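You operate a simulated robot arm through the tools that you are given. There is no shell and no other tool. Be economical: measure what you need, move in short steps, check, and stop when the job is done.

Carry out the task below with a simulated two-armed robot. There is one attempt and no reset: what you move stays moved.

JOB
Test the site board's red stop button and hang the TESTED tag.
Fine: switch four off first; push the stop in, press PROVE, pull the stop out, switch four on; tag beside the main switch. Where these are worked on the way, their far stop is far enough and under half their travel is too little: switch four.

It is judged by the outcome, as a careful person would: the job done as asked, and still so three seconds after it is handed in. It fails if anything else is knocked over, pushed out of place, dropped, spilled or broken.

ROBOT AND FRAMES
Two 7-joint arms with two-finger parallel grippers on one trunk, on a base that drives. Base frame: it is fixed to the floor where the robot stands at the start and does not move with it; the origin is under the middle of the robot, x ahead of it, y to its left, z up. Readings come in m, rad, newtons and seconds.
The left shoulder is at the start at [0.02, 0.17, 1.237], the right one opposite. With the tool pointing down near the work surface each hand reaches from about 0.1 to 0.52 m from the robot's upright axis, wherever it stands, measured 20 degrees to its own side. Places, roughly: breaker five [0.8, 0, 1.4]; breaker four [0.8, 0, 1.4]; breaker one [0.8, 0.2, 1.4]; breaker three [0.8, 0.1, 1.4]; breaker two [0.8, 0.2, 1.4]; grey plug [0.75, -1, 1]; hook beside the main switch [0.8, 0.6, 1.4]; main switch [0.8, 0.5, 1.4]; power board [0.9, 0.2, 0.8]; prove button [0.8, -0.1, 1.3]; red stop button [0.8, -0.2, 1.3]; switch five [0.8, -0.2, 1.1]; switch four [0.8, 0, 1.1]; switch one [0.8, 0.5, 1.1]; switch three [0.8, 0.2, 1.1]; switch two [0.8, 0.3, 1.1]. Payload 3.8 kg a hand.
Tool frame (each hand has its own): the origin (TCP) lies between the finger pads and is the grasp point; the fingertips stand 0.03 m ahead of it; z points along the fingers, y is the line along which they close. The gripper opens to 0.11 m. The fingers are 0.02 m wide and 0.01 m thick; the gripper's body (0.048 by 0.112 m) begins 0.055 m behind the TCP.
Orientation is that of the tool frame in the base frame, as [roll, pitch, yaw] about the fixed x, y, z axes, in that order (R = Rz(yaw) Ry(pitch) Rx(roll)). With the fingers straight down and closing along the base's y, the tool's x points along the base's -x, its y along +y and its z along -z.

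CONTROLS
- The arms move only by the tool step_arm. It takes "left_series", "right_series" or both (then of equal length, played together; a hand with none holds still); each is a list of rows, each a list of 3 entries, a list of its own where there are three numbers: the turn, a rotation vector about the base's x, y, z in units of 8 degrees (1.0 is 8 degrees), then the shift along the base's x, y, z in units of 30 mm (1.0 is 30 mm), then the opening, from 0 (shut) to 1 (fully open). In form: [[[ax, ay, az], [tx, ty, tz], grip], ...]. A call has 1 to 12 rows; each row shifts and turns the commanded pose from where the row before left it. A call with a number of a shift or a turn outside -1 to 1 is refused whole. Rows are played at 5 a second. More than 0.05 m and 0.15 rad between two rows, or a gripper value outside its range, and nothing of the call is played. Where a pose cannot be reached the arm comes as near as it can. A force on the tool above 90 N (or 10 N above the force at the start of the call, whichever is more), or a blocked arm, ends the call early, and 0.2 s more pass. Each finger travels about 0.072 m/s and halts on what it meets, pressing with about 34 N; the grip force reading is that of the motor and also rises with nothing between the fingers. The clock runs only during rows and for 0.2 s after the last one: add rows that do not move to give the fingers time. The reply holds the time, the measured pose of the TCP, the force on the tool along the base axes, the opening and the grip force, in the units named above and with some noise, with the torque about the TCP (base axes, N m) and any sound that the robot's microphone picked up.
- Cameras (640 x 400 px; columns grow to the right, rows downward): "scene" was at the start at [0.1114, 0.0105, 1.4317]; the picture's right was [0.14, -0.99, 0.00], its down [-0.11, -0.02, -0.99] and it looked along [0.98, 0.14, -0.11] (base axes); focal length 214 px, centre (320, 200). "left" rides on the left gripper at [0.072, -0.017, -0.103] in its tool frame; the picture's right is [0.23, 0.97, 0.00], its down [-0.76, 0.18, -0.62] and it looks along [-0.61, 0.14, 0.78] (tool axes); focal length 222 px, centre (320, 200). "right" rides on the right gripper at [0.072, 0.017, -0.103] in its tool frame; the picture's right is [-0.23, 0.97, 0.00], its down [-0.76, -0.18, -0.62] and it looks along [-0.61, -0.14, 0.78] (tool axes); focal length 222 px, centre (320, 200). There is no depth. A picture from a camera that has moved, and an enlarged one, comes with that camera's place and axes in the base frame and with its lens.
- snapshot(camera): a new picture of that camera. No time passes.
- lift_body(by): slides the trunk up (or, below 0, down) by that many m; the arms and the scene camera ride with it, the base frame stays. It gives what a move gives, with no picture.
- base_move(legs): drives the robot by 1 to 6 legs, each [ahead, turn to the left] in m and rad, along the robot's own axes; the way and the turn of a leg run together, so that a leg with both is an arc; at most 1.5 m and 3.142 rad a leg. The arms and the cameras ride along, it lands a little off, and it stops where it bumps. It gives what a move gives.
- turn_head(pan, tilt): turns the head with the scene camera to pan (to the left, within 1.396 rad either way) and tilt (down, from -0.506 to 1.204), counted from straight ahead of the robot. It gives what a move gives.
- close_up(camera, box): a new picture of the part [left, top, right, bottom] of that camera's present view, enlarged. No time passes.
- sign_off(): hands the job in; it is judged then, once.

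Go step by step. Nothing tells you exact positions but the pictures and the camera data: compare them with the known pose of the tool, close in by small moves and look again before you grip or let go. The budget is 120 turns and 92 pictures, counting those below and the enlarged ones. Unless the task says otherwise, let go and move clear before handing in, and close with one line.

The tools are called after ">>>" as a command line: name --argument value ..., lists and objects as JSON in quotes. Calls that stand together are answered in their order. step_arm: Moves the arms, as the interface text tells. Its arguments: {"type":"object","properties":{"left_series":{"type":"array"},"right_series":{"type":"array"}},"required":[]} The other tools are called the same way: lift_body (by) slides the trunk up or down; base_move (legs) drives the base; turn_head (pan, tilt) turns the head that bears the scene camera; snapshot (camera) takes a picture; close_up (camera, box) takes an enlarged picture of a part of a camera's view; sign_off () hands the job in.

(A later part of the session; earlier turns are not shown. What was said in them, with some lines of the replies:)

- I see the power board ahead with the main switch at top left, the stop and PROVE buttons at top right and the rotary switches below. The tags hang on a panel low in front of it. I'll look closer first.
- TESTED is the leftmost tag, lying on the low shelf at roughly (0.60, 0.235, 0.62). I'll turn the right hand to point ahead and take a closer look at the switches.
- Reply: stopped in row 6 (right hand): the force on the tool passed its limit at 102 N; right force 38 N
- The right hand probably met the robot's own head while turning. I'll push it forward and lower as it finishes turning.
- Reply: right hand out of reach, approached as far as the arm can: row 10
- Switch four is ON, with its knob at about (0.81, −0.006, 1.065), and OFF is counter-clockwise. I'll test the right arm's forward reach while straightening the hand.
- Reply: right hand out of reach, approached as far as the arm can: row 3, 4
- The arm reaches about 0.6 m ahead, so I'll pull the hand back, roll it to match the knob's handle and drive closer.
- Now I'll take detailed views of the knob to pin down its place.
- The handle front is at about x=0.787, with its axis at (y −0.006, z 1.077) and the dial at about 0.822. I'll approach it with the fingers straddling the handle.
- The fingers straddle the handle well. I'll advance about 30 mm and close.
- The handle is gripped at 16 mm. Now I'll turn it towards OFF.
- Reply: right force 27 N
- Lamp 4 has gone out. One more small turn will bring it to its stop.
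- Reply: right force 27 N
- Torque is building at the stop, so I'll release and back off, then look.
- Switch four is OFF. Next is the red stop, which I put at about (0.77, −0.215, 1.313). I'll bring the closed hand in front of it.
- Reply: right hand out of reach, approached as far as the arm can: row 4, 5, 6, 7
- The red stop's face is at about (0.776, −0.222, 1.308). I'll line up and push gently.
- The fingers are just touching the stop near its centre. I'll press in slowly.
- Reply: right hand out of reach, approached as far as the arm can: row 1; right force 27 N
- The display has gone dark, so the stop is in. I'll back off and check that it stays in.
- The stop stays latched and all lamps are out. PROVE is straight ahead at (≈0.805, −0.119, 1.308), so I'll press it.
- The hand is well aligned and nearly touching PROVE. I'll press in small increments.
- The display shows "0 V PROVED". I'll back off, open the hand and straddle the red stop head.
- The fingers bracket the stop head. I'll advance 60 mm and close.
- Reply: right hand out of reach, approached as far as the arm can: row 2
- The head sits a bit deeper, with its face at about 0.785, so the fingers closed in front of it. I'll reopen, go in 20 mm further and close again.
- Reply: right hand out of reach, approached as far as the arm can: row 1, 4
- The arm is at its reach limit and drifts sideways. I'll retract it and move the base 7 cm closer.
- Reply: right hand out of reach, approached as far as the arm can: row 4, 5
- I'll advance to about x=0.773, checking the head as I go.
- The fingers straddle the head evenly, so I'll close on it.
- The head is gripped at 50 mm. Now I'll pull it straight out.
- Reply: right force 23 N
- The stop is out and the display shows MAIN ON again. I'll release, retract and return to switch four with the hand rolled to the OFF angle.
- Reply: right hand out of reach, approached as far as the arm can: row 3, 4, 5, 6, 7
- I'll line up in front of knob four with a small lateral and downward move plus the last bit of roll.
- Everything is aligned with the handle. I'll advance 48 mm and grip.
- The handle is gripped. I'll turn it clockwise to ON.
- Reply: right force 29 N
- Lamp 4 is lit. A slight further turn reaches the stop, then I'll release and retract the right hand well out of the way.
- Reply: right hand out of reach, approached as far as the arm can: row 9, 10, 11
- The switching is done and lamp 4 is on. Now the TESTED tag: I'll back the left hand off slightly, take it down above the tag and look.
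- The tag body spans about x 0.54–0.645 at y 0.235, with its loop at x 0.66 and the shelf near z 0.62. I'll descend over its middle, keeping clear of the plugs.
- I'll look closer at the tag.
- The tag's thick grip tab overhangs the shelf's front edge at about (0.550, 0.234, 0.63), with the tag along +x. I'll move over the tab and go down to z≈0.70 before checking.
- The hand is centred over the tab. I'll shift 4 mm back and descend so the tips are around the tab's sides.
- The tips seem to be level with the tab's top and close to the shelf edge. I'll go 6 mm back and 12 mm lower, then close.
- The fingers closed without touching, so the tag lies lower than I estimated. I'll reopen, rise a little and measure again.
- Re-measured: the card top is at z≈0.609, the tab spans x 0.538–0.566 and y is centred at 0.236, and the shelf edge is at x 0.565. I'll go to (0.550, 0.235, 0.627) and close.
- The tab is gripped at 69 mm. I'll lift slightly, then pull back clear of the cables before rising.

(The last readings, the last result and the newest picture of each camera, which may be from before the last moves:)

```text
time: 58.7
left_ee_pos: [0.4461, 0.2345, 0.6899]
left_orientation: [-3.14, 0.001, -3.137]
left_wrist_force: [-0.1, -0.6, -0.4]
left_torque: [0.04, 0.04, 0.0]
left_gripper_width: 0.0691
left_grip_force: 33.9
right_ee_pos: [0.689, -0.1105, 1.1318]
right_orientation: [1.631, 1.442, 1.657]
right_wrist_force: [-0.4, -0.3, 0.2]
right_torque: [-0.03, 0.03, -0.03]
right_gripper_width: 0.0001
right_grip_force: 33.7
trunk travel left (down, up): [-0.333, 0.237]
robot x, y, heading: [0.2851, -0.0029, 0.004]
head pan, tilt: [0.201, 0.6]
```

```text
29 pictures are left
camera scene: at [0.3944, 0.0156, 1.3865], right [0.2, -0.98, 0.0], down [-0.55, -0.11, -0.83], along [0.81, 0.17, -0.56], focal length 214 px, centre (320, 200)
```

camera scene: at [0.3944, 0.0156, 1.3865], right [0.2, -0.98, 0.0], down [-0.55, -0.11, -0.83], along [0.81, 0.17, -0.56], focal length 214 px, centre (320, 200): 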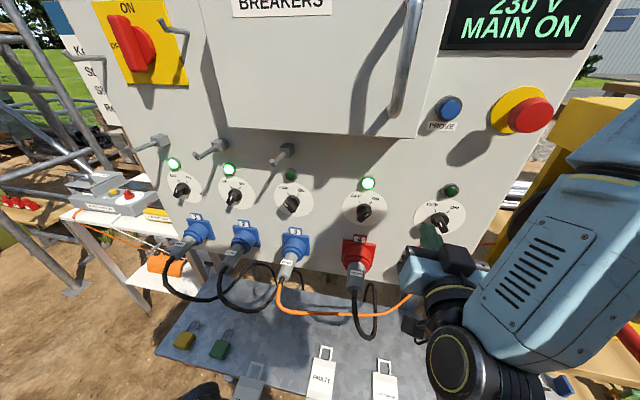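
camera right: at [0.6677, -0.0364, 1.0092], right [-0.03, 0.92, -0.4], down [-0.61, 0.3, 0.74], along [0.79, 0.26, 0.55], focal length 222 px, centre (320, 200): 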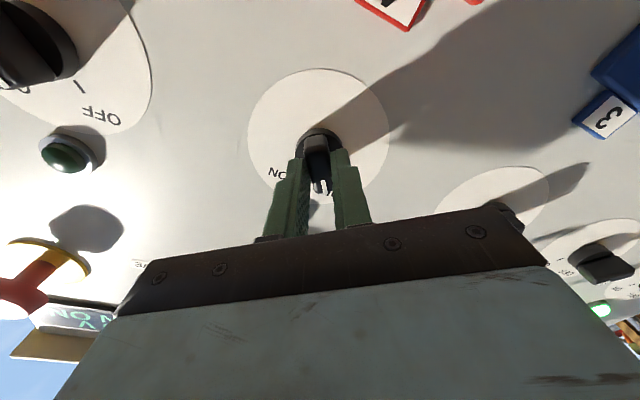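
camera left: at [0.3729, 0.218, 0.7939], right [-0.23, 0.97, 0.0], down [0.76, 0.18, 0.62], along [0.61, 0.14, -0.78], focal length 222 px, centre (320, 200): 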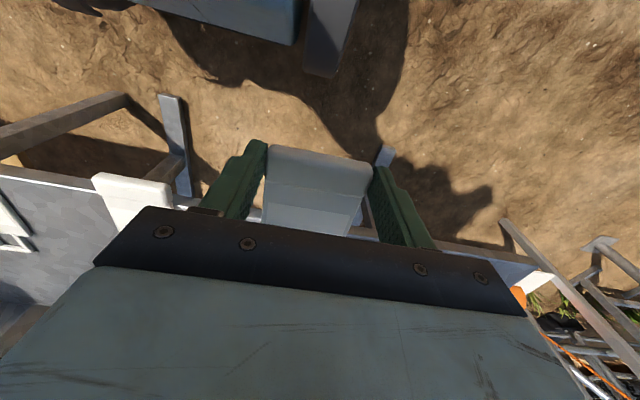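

The tag is held firmly. The hook at y≈0.58 is too far from here, so I'll back the robot away first and set the arms in free space. Then I'll come in again further to the left.

>>> base_move --legs '[[-0.4, 0]]'

>>> step_arm --left_series '[[[0, 0, 0], [0, 0, 1], 0.5], [[0, 0, 0], [0, 0, 1], 0.5], [[0, 0, 0], [0, 0, 1], 0.5], [[0, 0, 0], [0, 0, 1], 0.5], [[0, 0, 0], [0, 0, 1], 0.5], [[0, 0, 0], [0.5, 0, 1], 0.5], [[0, -0.6, 0], [1, 0, 1], 0.5], [[0, -0.9, 0], [1, 0, 1], 0.5], [[0, -0.9, 0], [1, 0, 1], 0.5], [[0, -0.9, 0], [1, 0, 1], 0.5], [[0, -0.9, 0], [1, 0, 1], 0.5], [[0, -0.9, 0], [0.5, 0, 1], 0.5]]'

>>> step_arm --left_series '[[[0, -0.9, 0], [0.5, 0, 0.5], 0.5], [[0, -0.9, 0], [0, 0, 0.5], 0.5], [[0, -0.9, 0], [0, 0, 0.5], 0.5], [[0, -0.9, 0], [0, 0, 0.5], 0.5], [[0, -0.9, 0], [0, 0, 0], 0.5], [[0, -0.9, 0], [0, 0, 0], 0.5], [[0, -0.4, 0], [0, 0, 0], 0.5]]'

>>> turn_head --pan 0.5 --tilt 0.25

>>> snapshot --camera "scene"

>>> snapshot --camera "left"

```text
time: 61.2
left_ee_pos: [0.0415, 0.2342, 0.6898]
left_orientation: [-3.141, 0.001, -3.135]
left_wrist_force: [0.7, 0.0, -0.8]
left_torque: [0.01, 0.01, -0.02]
left_gripper_width: 0.069
left_grip_force: 34.3
right_ee_pos: [0.2876, -0.1108, 1.1323]
right_orientation: [1.628, 1.441, 1.659]
right_wrist_force: [-0.3, 0.3, 0.6]
right_torque: [0.01, 0.01, -0.03]
right_gripper_width: 0.0002
right_grip_force: 34.7
trunk travel left (down, up): [-0.333, 0.237]
robot x, y, heading: [-0.1138, -0.0008, 0.004]
head pan, tilt: [0.201, 0.6]
```

```text
time: 63.8
left_ee_pos: [0.2668, 0.2317, 1.017]
left_orientation: [-3.135, 0.714, -3.133]
left_wrist_force: [-0.3, -0.9, -0.5]
left_torque: [0.03, 0.02, 0.01]
left_gripper_width: 0.069
left_grip_force: 34.1
left hand out of reach, approached as far as the arm can: row 6, 7, 8, 9, 12
right_ee_pos: [0.2881, -0.1098, 1.1317]
right_orientation: [1.635, 1.442, 1.664]
right_wrist_force: [0.4, 0.3, 0.2]
right_torque: [-0.01, 0.0, 0.0]
right_gripper_width: 0.0
right_grip_force: 34.0
trunk travel left (down, up): [-0.333, 0.237]
robot x, y, heading: [-0.1127, -0.0037, 0.003]
head pan, tilt: [0.201, 0.6]
```

```text
time: 65.4
left_ee_pos: [0.3089, 0.2319, 1.0666]
left_orientation: [-3.018, 1.526, -3.019]
left_wrist_force: [-0.4, 0.0, 0.0]
left_torque: [0.02, -0.01, -0.02]
left_gripper_width: 0.0689
left_grip_force: 34.1
left hand out of reach, approached as far as the arm can: row 2, 3, 4
right_ee_pos: [0.2865, -0.1106, 1.1314]
right_orientation: [1.633, 1.442, 1.661]
right_wrist_force: [0.2, 0.5, 0.2]
right_torque: [0.01, 0.03, -0.01]
right_gripper_width: 0.0001
right_grip_force: 33.5
trunk travel left (down, up): [-0.333, 0.237]
robot x, y, heading: [-0.1109, -0.0003, 0.004]
head pan, tilt: [0.201, 0.6]
```

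```text
time: 66.2
left_ee_pos: [0.3094, 0.2324, 1.0656]
left_orientation: [-3.005, 1.522, -3.006]
left_wrist_force: [-0.2, -0.2, -1.2]
left_torque: [0.02, 0.03, 0.03]
left_gripper_width: 0.069
left_grip_force: 34.4
right_ee_pos: [0.2873, -0.112, 1.1322]
right_orientation: [1.631, 1.441, 1.661]
right_wrist_force: [0.3, 0.1, 0.1]
right_torque: [-0.01, 0.0, 0.01]
right_gripper_width: 0.0
right_grip_force: 33.9
trunk travel left (down, up): [-0.333, 0.237]
robot x, y, heading: [-0.1172, 0.0047, 0.004]
head pan, tilt: [0.499, 0.25]
```

```text
28 pictures are left
camera scene: at [-0.0132, 0.0417, 1.4187], right [0.48, -0.88, 0.0], down [-0.22, -0.12, -0.97], along [0.85, 0.47, -0.25], focal length 214 px, centre (320, 200)
```

scene: 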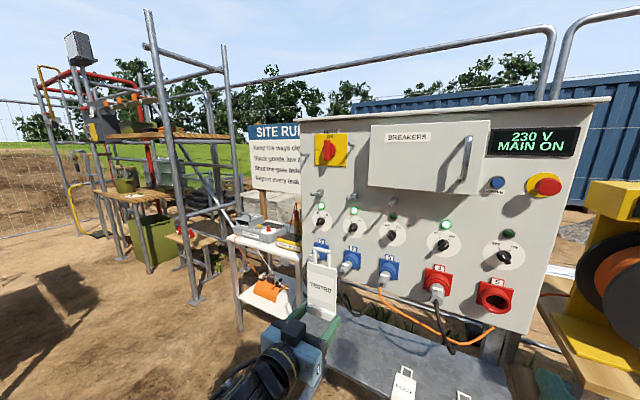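

```text
27 pictures are left
camera left: at [0.2022, 0.2151, 0.9993], right [-0.01, 0.97, -0.23], down [-0.59, 0.18, 0.79], along [0.81, 0.14, 0.57], focal length 222 px, centre (320, 200)
```

left: 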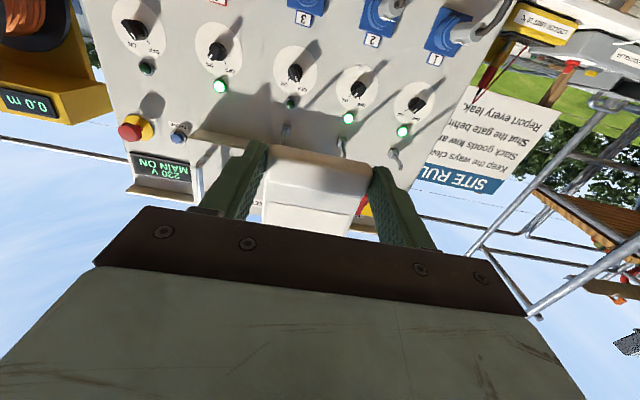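

The tag is now upright in the hand with its loop up. I'll drive to about (0.18, 0.35), facing the board.

>>> base_move --legs '[[0, 0.855], [0.455, 0], [0, -0.859]]'

>>> turn_head --pan 0.15 --tilt 0.1

>>> snapshot --camera "scene"

```text
time: 73.4
left_ee_pos: [0.6108, 0.5684, 1.0659]
left_orientation: [-3.015, 1.524, -3.028]
left_wrist_force: [-0.1, 0.8, -0.9]
left_torque: [0.0, -0.02, 0.01]
left_gripper_width: 0.0688
left_grip_force: 34.2
right_ee_pos: [0.5842, 0.2271, 1.1324]
right_orientation: [1.63, 1.441, 1.648]
right_wrist_force: [-0.2, -0.6, 0.4]
right_torque: [0.0, 0.0, 0.03]
right_gripper_width: 0.0
right_grip_force: 33.9
trunk travel left (down, up): [-0.333, 0.237]
robot x, y, heading: [0.1858, 0.3421, -0.006]
head pan, tilt: [0.499, 0.25]
```

```text
time: 74.2
left_ee_pos: [0.6102, 0.5681, 1.0657]
left_orientation: [-3.015, 1.524, -3.028]
left_wrist_force: [0.0, -0.3, -1.3]
left_torque: [-0.02, 0.01, 0.01]
left_gripper_width: 0.0688
left_grip_force: 34.0
right_ee_pos: [0.5849, 0.2271, 1.1323]
right_orientation: [1.628, 1.442, 1.648]
right_wrist_force: [0.3, -0.7, 0.5]
right_torque: [-0.02, 0.0, -0.01]
right_gripper_width: 0.0
right_grip_force: 34.1
trunk travel left (down, up): [-0.333, 0.237]
robot x, y, heading: [0.1835, 0.3402, -0.007]
head pan, tilt: [0.15, 0.099]
```

```text
26 pictures are left
camera scene: at [0.2951, 0.3521, 1.4327], right [0.14, -0.99, 0.0], down [-0.1, -0.01, -0.99], along [0.98, 0.14, -0.1], focal length 214 px, centre (320, 200)
```

scene: 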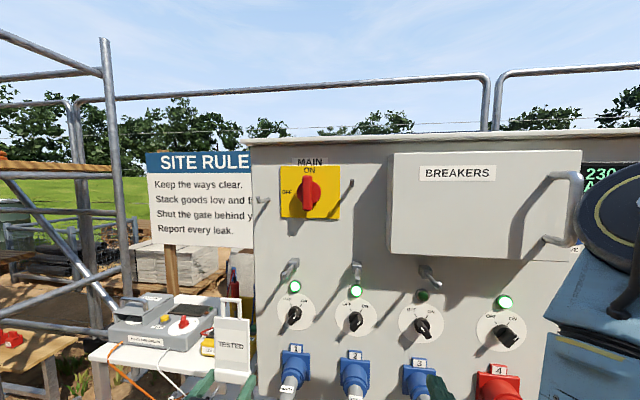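

I'm in position. I'll zoom in on the hook beside the main switch and on the tag.

>>> close_up --camera "scene" --box '[230, 150, 390, 250]'

>>> close_up --camera "scene" --box '[180, 280, 340, 400]'

>>> snapshot --camera "left"

```text
4.00 times, centred on (310, 200) of scene
camera zoom: at [0.2951, 0.3521, 1.4327], right [0.14, -0.99, 0.0], down [-0.1, -0.01, -0.99], along [0.98, 0.14, -0.1], focal length 858 px, centre (360, 200)
```

zoom: 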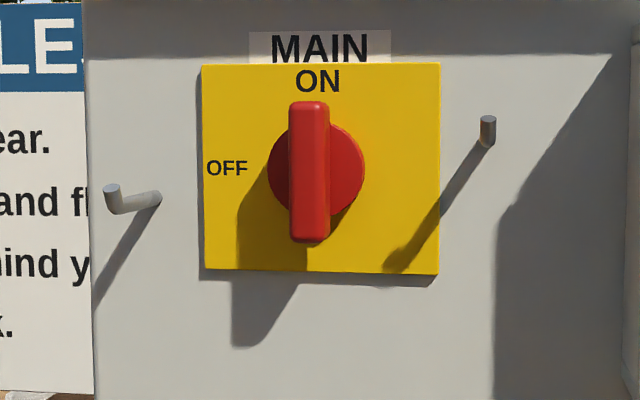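

```text
3.33 times, centred on (260, 340) of scene
camera zoom: at [0.2951, 0.3521, 1.4327], right [0.14, -0.99, 0.0], down [-0.1, -0.01, -0.99], along [0.98, 0.14, -0.1], focal length 715 px, centre (520, -267)
```

zoom: 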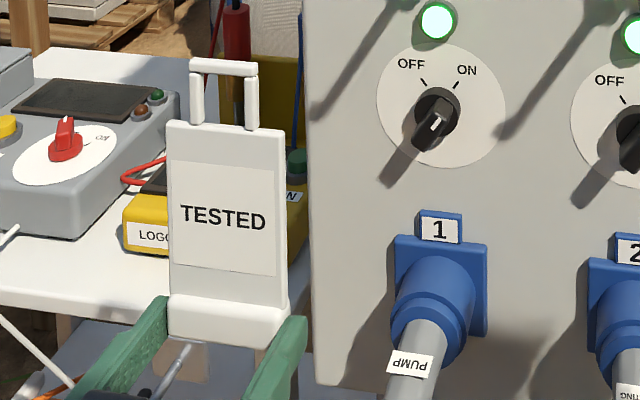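

```text
23 pictures are left
camera left: at [0.5039, 0.5538, 0.9992], right [0.0, 0.97, -0.23], down [-0.58, 0.19, 0.79], along [0.81, 0.13, 0.57], focal length 222 px, centre (320, 200)
```

left: 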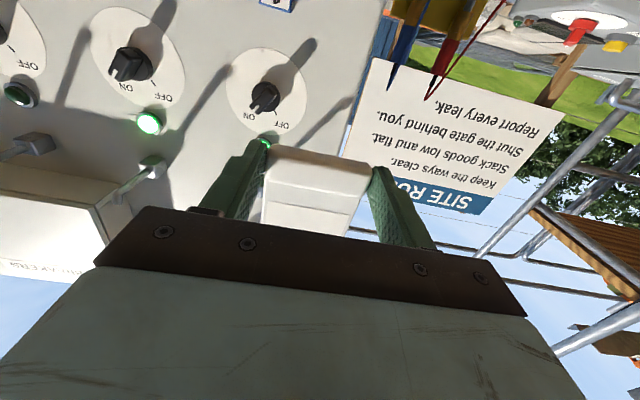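

The hook peg is at y≈0.561, z≈1.377, running from x 0.761 to the board at 0.822, with its upturn top at about 1.392. The loop centre sits at TCP + (0.02, −0.003, 0.131). I'll raise and level the tag, pull the right hand back and drive 9 cm ahead.

>>> step_arm --left_series '[[[0, 0, 0], [0, -0.1, 0.9], 0.5], [[0, -0.33, 0], [0, 0, 0.9], 0.5], [[0, 0, 0], [0, 0, 0.9], 0.5], [[0, 0, 0], [0, 0, 0.9], 0.5], [[0, 0, 0], [0, 0, 0.9], 0.5], [[0, 0, 0], [0, 0, 0.9], 0.5], [[0, 0, 0], [0, 0, 0.78], 0.5], [[0, 0, 0], [0, 0, 0], 0.5]]' --right_series '[[[0, 0, 0], [-0.4, -0.3, 0], 0], [[0, 0, 0], [-0.4, -0.3, 0], 0], [[0, 0, 0], [-0.4, -0.3, 0], 0], [[0, 0, 0], [-0.4, -0.3, 0], 0], [[0, 0, 0], [-0.4, -0.3, 0], 0], [[0, 0, 0], [0, 0, 0], 0], [[0, 0, 0], [0, 0, 0], 0], [[0, 0, 0], [0, 0, 0], 0]]'

>>> base_move --legs '[[0.09, 0.007]]'

>>> snapshot --camera "scene"

```text
time: 76.0
left_ee_pos: [0.646, 0.5641, 1.2409]
left_orientation: [-1.875, 1.564, -1.888]
left_wrist_force: [-0.9, 0.4, -0.5]
left_torque: [0.02, 0.01, -0.02]
left_gripper_width: 0.0688
left_grip_force: 34.1
left hand out of reach, approached as far as the arm can: row 2, 3, 4, 5, 6
right_ee_pos: [0.5858, 0.2275, 1.1325]
right_orientation: [1.629, 1.441, 1.647]
right_wrist_force: [-0.5, 0.0, 0.8]
right_torque: [-0.02, 0.05, -0.01]
right_gripper_width: 0.0002
right_grip_force: 34.4
right hand out of reach, approached as far as the arm can: row 1, 2, 3, 4, 5
trunk travel left (down, up): [-0.333, 0.237]
robot x, y, heading: [0.1823, 0.3442, -0.011]
head pan, tilt: [0.15, 0.099]
```

```text
time: 77.1
left_ee_pos: [0.7325, 0.5685, 1.2391]
left_orientation: [-1.937, 1.565, -1.945]
left_wrist_force: [0.0, -1.1, -0.4]
left_torque: [0.0, 0.01, -0.02]
left_gripper_width: 0.0689
left_grip_force: 33.6
right_ee_pos: [0.676, 0.2293, 1.1317]
right_orientation: [1.636, 1.441, 1.66]
right_wrist_force: [-0.1, -0.1, 0.0]
right_torque: [-0.03, 0.03, 0.0]
right_gripper_width: 0.0001
right_grip_force: 34.2
trunk travel left (down, up): [-0.333, 0.237]
robot x, y, heading: [0.2731, 0.3421, -0.0]
head pan, tilt: [0.15, 0.099]
```

```text
22 pictures are left
camera scene: at [0.3846, 0.3525, 1.4326], right [0.15, -0.99, 0.0], down [-0.1, -0.01, -0.99], along [0.98, 0.15, -0.1], focal length 214 px, centre (320, 200)
```

scene: 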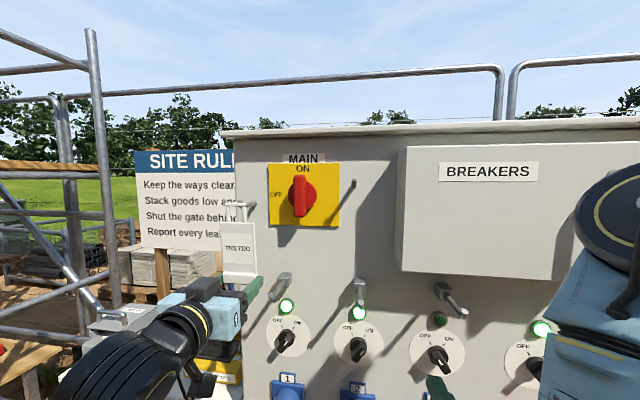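

The loop is now very near the hook tip. I'll zoom in.

>>> close_up --camera "scene" --box '[205, 180, 305, 300]'

>>> snapshot --camera "left"

```text
3.33 times, centred on (255, 240) of scene
camera zoom: at [0.3846, 0.3525, 1.4326], right [0.15, -0.99, 0.0], down [-0.1, -0.01, -0.99], along [0.98, 0.15, -0.1], focal length 715 px, centre (537, 67)
```

zoom: 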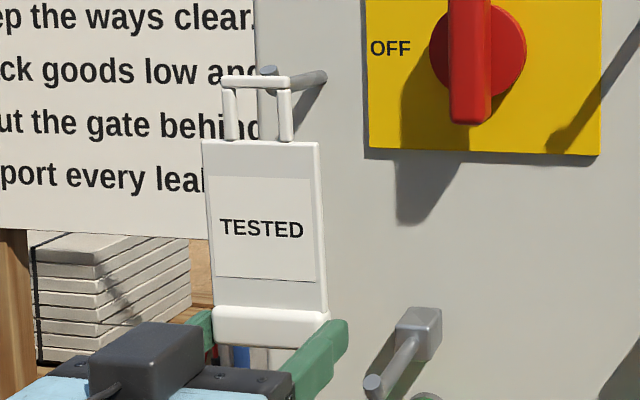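

```text
20 pictures are left
camera left: at [0.6295, 0.5515, 1.1678], right [0.01, 0.97, -0.23], down [-0.62, 0.19, 0.76], along [0.78, 0.14, 0.6], focal length 222 px, centre (320, 200)
```

left: 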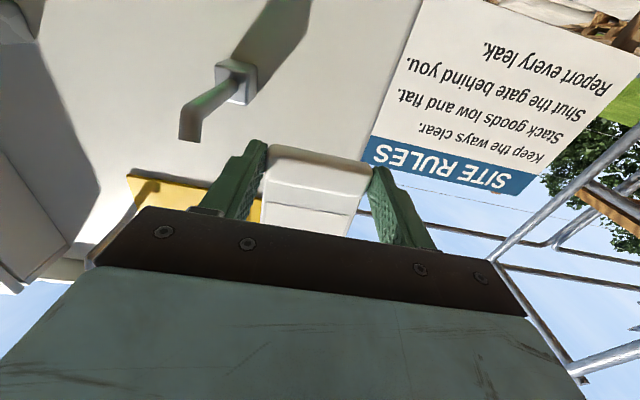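

The loop centre needs to come up about 17 mm and over 4 mm to the right. I'll back the base off 3 cm first so nothing catches, then adjust.

>>> base_move --legs '[[-0.03, 0]]'

>>> step_arm --left_series '[[[0, 0, 0], [0, -0.13, 0.3], 0.5], [[0, 0, 0], [0, 0, 0.27], 0.5], [[0, 0, 0], [0, 0, 0], 0.5]]'

>>> close_up --camera "scene" --box '[205, 160, 305, 260]'

```text
time: 77.9
left_ee_pos: [0.7027, 0.5667, 1.2395]
left_orientation: [-1.622, 1.567, -1.627]
left_wrist_force: [-0.3, -0.6, 0.0]
left_torque: [0.01, 0.0, 0.02]
left_gripper_width: 0.0688
left_grip_force: 34.3
right_ee_pos: [0.6438, 0.2286, 1.132]
right_orientation: [1.618, 1.442, 1.644]
right_wrist_force: [-1.7, -1.0, 0.1]
right_torque: [-0.01, 0.02, 0.0]
right_gripper_width: 0.0001
right_grip_force: 33.8
trunk travel left (down, up): [-0.333, 0.237]
robot x, y, heading: [0.2423, 0.3433, -0.001]
head pan, tilt: [0.15, 0.099]
```

```text
time: 78.7
left_ee_pos: [0.703, 0.5643, 1.2571]
left_orientation: [-1.939, 1.565, -1.942]
left_wrist_force: [0.3, 0.3, 0.0]
left_torque: [0.04, 0.02, 0.03]
left_gripper_width: 0.0692
left_grip_force: 33.7
right_ee_pos: [0.6455, 0.2303, 1.1321]
right_orientation: [1.627, 1.443, 1.654]
right_wrist_force: [0.2, -1.0, -0.3]
right_torque: [0.03, 0.0, -0.02]
right_gripper_width: 0.0
right_grip_force: 34.3
trunk travel left (down, up): [-0.333, 0.237]
robot x, y, heading: [0.2449, 0.3409, -0.005]
head pan, tilt: [0.15, 0.099]
```

```text
4.00 times, centred on (255, 210) of scene
camera zoom: at [0.3542, 0.3524, 1.4327], right [0.15, -0.99, 0.0], down [-0.1, -0.01, -1.0], along [0.98, 0.15, -0.1], focal length 858 px, centre (580, 160)
```

zoom: 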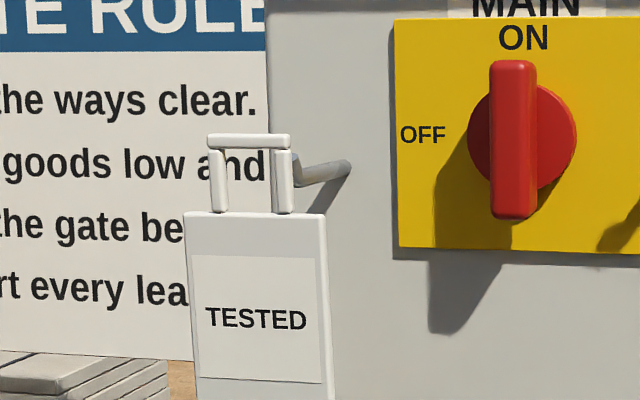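

The loop opening (z 1.369–1.398, y 0.566) is lined up with the hook. I'll slide it forward over the peg in small steps.

>>> step_arm --left_series '[[[0, 0, 0], [0.4, 0, 0], 0.5], [[0, 0, 0], [0.4, 0, 0], 0.5], [[0, 0, 0], [0.4, 0, 0], 0.5], [[0, 0, 0], [0.4, 0, 0], 0.5], [[0, 0, 0], [0, 0, 0], 0.5]]'

>>> close_up --camera "scene" --box '[205, 160, 305, 260]'

```text
time: 79.9
left_ee_pos: [0.7506, 0.5633, 1.2578]
left_orientation: [-1.881, 1.565, -1.887]
left_wrist_force: [0.6, -0.4, 0.3]
left_torque: [0.01, -0.01, 0.01]
left_gripper_width: 0.0688
left_grip_force: 34.0
right_ee_pos: [0.6453, 0.2292, 1.132]
right_orientation: [1.628, 1.441, 1.652]
right_wrist_force: [-1.1, -0.7, 0.3]
right_torque: [0.0, 0.01, 0.01]
right_gripper_width: 0.0002
right_grip_force: 33.8
trunk travel left (down, up): [-0.333, 0.237]
robot x, y, heading: [0.2434, 0.3415, -0.0]
head pan, tilt: [0.15, 0.099]
```

```text
4.00 times, centred on (255, 210) of scene
camera zoom: at [0.3541, 0.3525, 1.4327], right [0.15, -0.99, 0.0], down [-0.1, -0.01, -1.0], along [0.98, 0.15, -0.1], focal length 858 px, centre (580, 160)
```

zoom: 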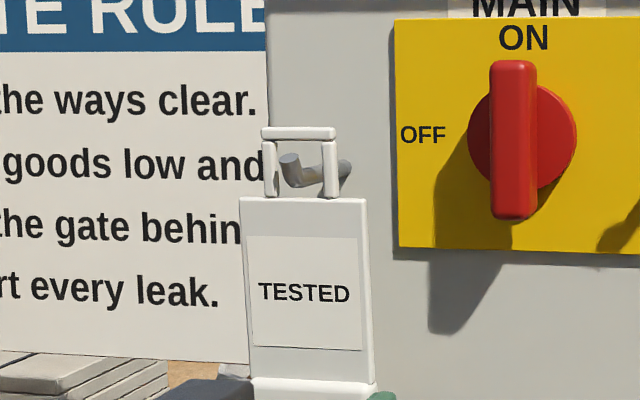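

The hook tip is through the loop, with no contact force. I'll go another 20 mm forward, then lower gently.

>>> step_arm --left_series '[[[0, 0, 0], [0.3, 0.03, 0], 0.5], [[0, 0, 0], [0.35, 0, 0], 0.5], [[0, 0, 0], [0, 0, 0], 0.5], [[0, 0, 0], [0, 0, -0.15], 0.5], [[0, 0, 0], [0, 0, -0.15], 0.5], [[0, 0, 0], [0, 0, 0], 0.5]]'

>>> close_up --camera "scene" --box '[205, 160, 305, 260]'

```text
time: 81.3
left_ee_pos: [0.7705, 0.5655, 1.2483]
left_orientation: [-1.792, 1.565, -1.798]
left_wrist_force: [-0.1, -0.1, -0.5]
left_torque: [-0.01, 0.03, 0.02]
left_gripper_width: 0.0688
left_grip_force: 33.7
right_ee_pos: [0.6451, 0.2296, 1.1313]
right_orientation: [1.629, 1.443, 1.653]
right_wrist_force: [-0.1, -0.5, -0.3]
right_torque: [-0.02, 0.01, -0.03]
right_gripper_width: 0.0
right_grip_force: 34.3
trunk travel left (down, up): [-0.333, 0.237]
robot x, y, heading: [0.2396, 0.3414, -0.001]
head pan, tilt: [0.15, 0.099]
```

```text
4.00 times, centred on (255, 210) of scene
camera zoom: at [0.3542, 0.3525, 1.4327], right [0.15, -0.99, 0.0], down [-0.1, -0.01, -0.99], along [0.98, 0.15, -0.1], focal length 858 px, centre (580, 160)
```

zoom: 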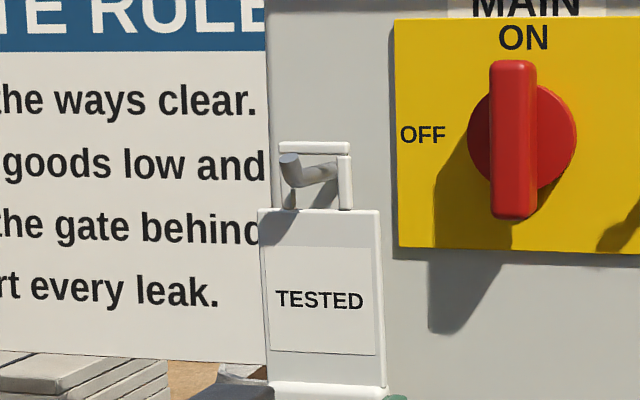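

The bar is about 3 mm above the peg. I'll lower until it touches.

>>> step_arm --left_series '[[[0, 0, 0], [0, 0, -0.1], 0.5], [[0, 0, 0], [0, 0, -0.05], 0.5], [[0, 0, 0], [0, 0, 0], 0.5]]'

>>> close_up --camera "scene" --box '[205, 160, 305, 260]'

```text
time: 82.1
left_ee_pos: [0.7695, 0.5638, 1.2437]
left_orientation: [-1.861, 1.565, -1.868]
left_wrist_force: [-0.6, -1.0, -0.5]
left_torque: [0.02, 0.07, -0.01]
left_gripper_width: 0.0689
left_grip_force: 34.0
right_ee_pos: [0.6457, 0.2286, 1.1311]
right_orientation: [1.629, 1.442, 1.655]
right_wrist_force: [0.4, -0.7, -0.1]
right_torque: [0.0, 0.0, 0.01]
right_gripper_width: 0.0
right_grip_force: 34.0
trunk travel left (down, up): [-0.333, 0.237]
robot x, y, heading: [0.2413, 0.3431, 0.001]
head pan, tilt: [0.15, 0.099]
```

```text
4.00 times, centred on (255, 210) of scene
camera zoom: at [0.3542, 0.3525, 1.4327], right [0.15, -0.99, 0.0], down [-0.1, -0.01, -1.0], along [0.98, 0.15, -0.1], focal length 858 px, centre (580, 160)
```

zoom: 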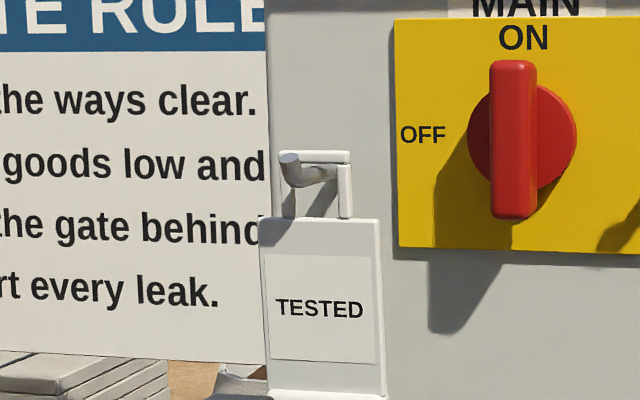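

The bar rests on the peg. I'll open the fingers and let go.

>>> step_arm --left_series '[[[0, 0, 0], [0, 0, 0], 0.65], [[0, 0, 0], [0, 0, 0], 0.75], [[0, 0, 0], [0, 0, 0], 0.85], [[0, 0, 0], [0, 0, 0], 0.95], [[0, 0, 0], [0, 0, 0], 0.95]]'

>>> close_up --camera "scene" --box '[195, 160, 315, 300]'

```text
time: 83.3
left_ee_pos: [0.7693, 0.5643, 1.2437]
left_orientation: [-1.847, 1.565, -1.855]
left_wrist_force: [0.1, -0.6, 0.2]
left_torque: [-0.02, -0.01, 0.04]
left_gripper_width: 0.1042
left_grip_force: 0.0
right_ee_pos: [0.6449, 0.2303, 1.1331]
right_orientation: [1.627, 1.442, 1.655]
right_wrist_force: [-0.2, 0.2, -0.4]
right_torque: [0.02, -0.01, 0.0]
right_gripper_width: 0.0
right_grip_force: 34.2
trunk travel left (down, up): [-0.333, 0.237]
robot x, y, heading: [0.2421, 0.3439, -0.002]
head pan, tilt: [0.15, 0.099]
```

```text
2.86 times, centred on (255, 230) of scene
camera zoom: at [0.3542, 0.3524, 1.4327], right [0.15, -0.99, 0.0], down [-0.1, -0.01, -1.0], along [0.98, 0.15, -0.1], focal length 613 px, centre (506, 114)
```

zoom: 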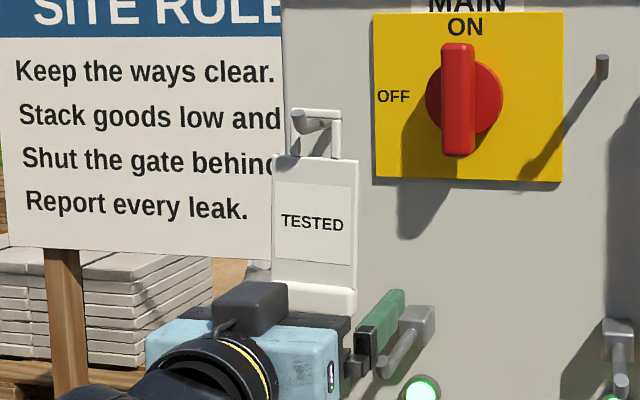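

The tag hangs free. I'll drive straight back so both hands leave along −x.

>>> base_move --legs '[[-0.3, 0]]'

>>> turn_head --pan -0.1 --tilt 0.2

>>> snapshot --camera "scene"

```text
time: 85.4
left_ee_pos: [0.4672, 0.5641, 1.2438]
left_orientation: [-1.756, 1.563, -1.757]
left_wrist_force: [-0.6, -0.2, 0.5]
left_torque: [0.0, -0.01, -0.02]
left_gripper_width: 0.1045
left_grip_force: 0.0
right_ee_pos: [0.343, 0.2289, 1.133]
right_orientation: [1.624, 1.442, 1.649]
right_wrist_force: [-0.1, 0.2, 1.1]
right_torque: [0.01, -0.01, 0.0]
right_gripper_width: 0.0
right_grip_force: 34.0
trunk travel left (down, up): [-0.333, 0.237]
robot x, y, heading: [-0.0634, 0.3438, 0.003]
head pan, tilt: [0.15, 0.099]
```

```text
time: 86.2
left_ee_pos: [0.4674, 0.5643, 1.2437]
left_orientation: [-1.887, 1.564, -1.894]
left_wrist_force: [-0.6, 1.2, -0.2]
left_torque: [-0.02, 0.03, 0.0]
left_gripper_width: 0.1046
left_grip_force: 0.0
right_ee_pos: [0.3425, 0.2305, 1.1314]
right_orientation: [1.629, 1.441, 1.654]
right_wrist_force: [-0.2, 0.1, 0.2]
right_torque: [0.04, 0.04, 0.02]
right_gripper_width: 0.0
right_grip_force: 34.3
trunk travel left (down, up): [-0.333, 0.237]
robot x, y, heading: [-0.0572, 0.3431, 0.0]
head pan, tilt: [-0.099, 0.201]
```

```text
14 pictures are left
camera scene: at [0.0535, 0.3296, 1.4233], right [-0.1, -1.0, 0.0], down [-0.2, 0.02, -0.98], along [0.98, -0.1, -0.2], focal length 214 px, centre (320, 200)
```

scene: 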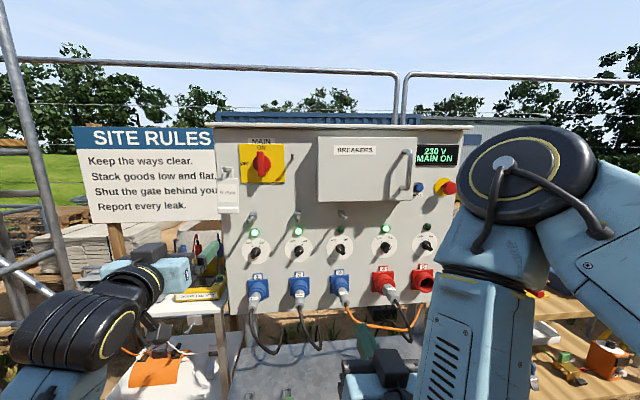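

I'll verify the tag, the stop and switch four up close.

>>> close_up --camera "scene" --box '[200, 130, 300, 220]'

>>> close_up --camera "scene" --box '[340, 135, 470, 265]'

```text
4.44 times, centred on (250, 175) of scene
camera zoom: at [0.0535, 0.3296, 1.4233], right [-0.1, -1.0, 0.0], down [-0.2, 0.02, -0.98], along [0.98, -0.1, -0.2], focal length 953 px, centre (631, 311)
```

zoom: 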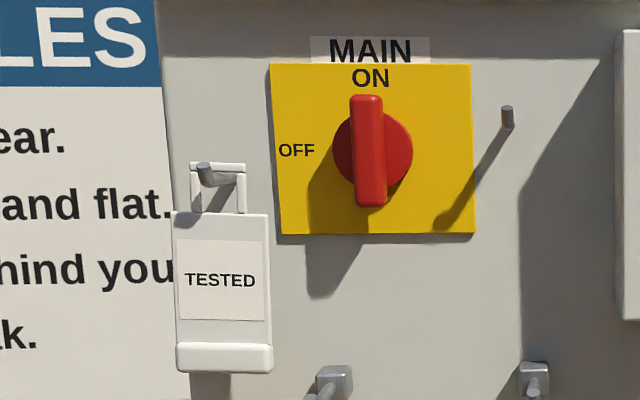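

```text
3.08 times, centred on (405, 200) of scene
camera zoom: at [0.0535, 0.3296, 1.4233], right [-0.1, -1.0, 0.0], down [-0.2, 0.02, -0.98], along [0.98, -0.1, -0.2], focal length 660 px, centre (58, 200)
```

zoom: 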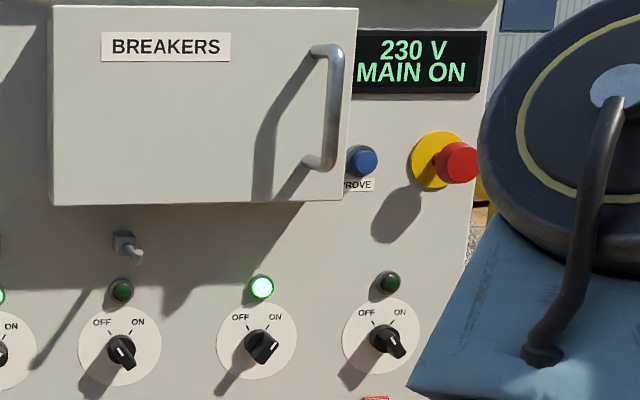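

The tag hangs on the hook beside the main switch, the stop is out, switch four is on with its lamp lit, and both hands are clear, so I'm handing in.

>>> sign_off

```text
The job is handed in.
```

The stop button is tested and the job is handed in. Switch four went off first, then I pushed the stop in, and PROVE showed "0 V PROVED". After that I pulled the stop out and switched four back on, and the TESTED tag now hangs on the hook just left of the main switch.
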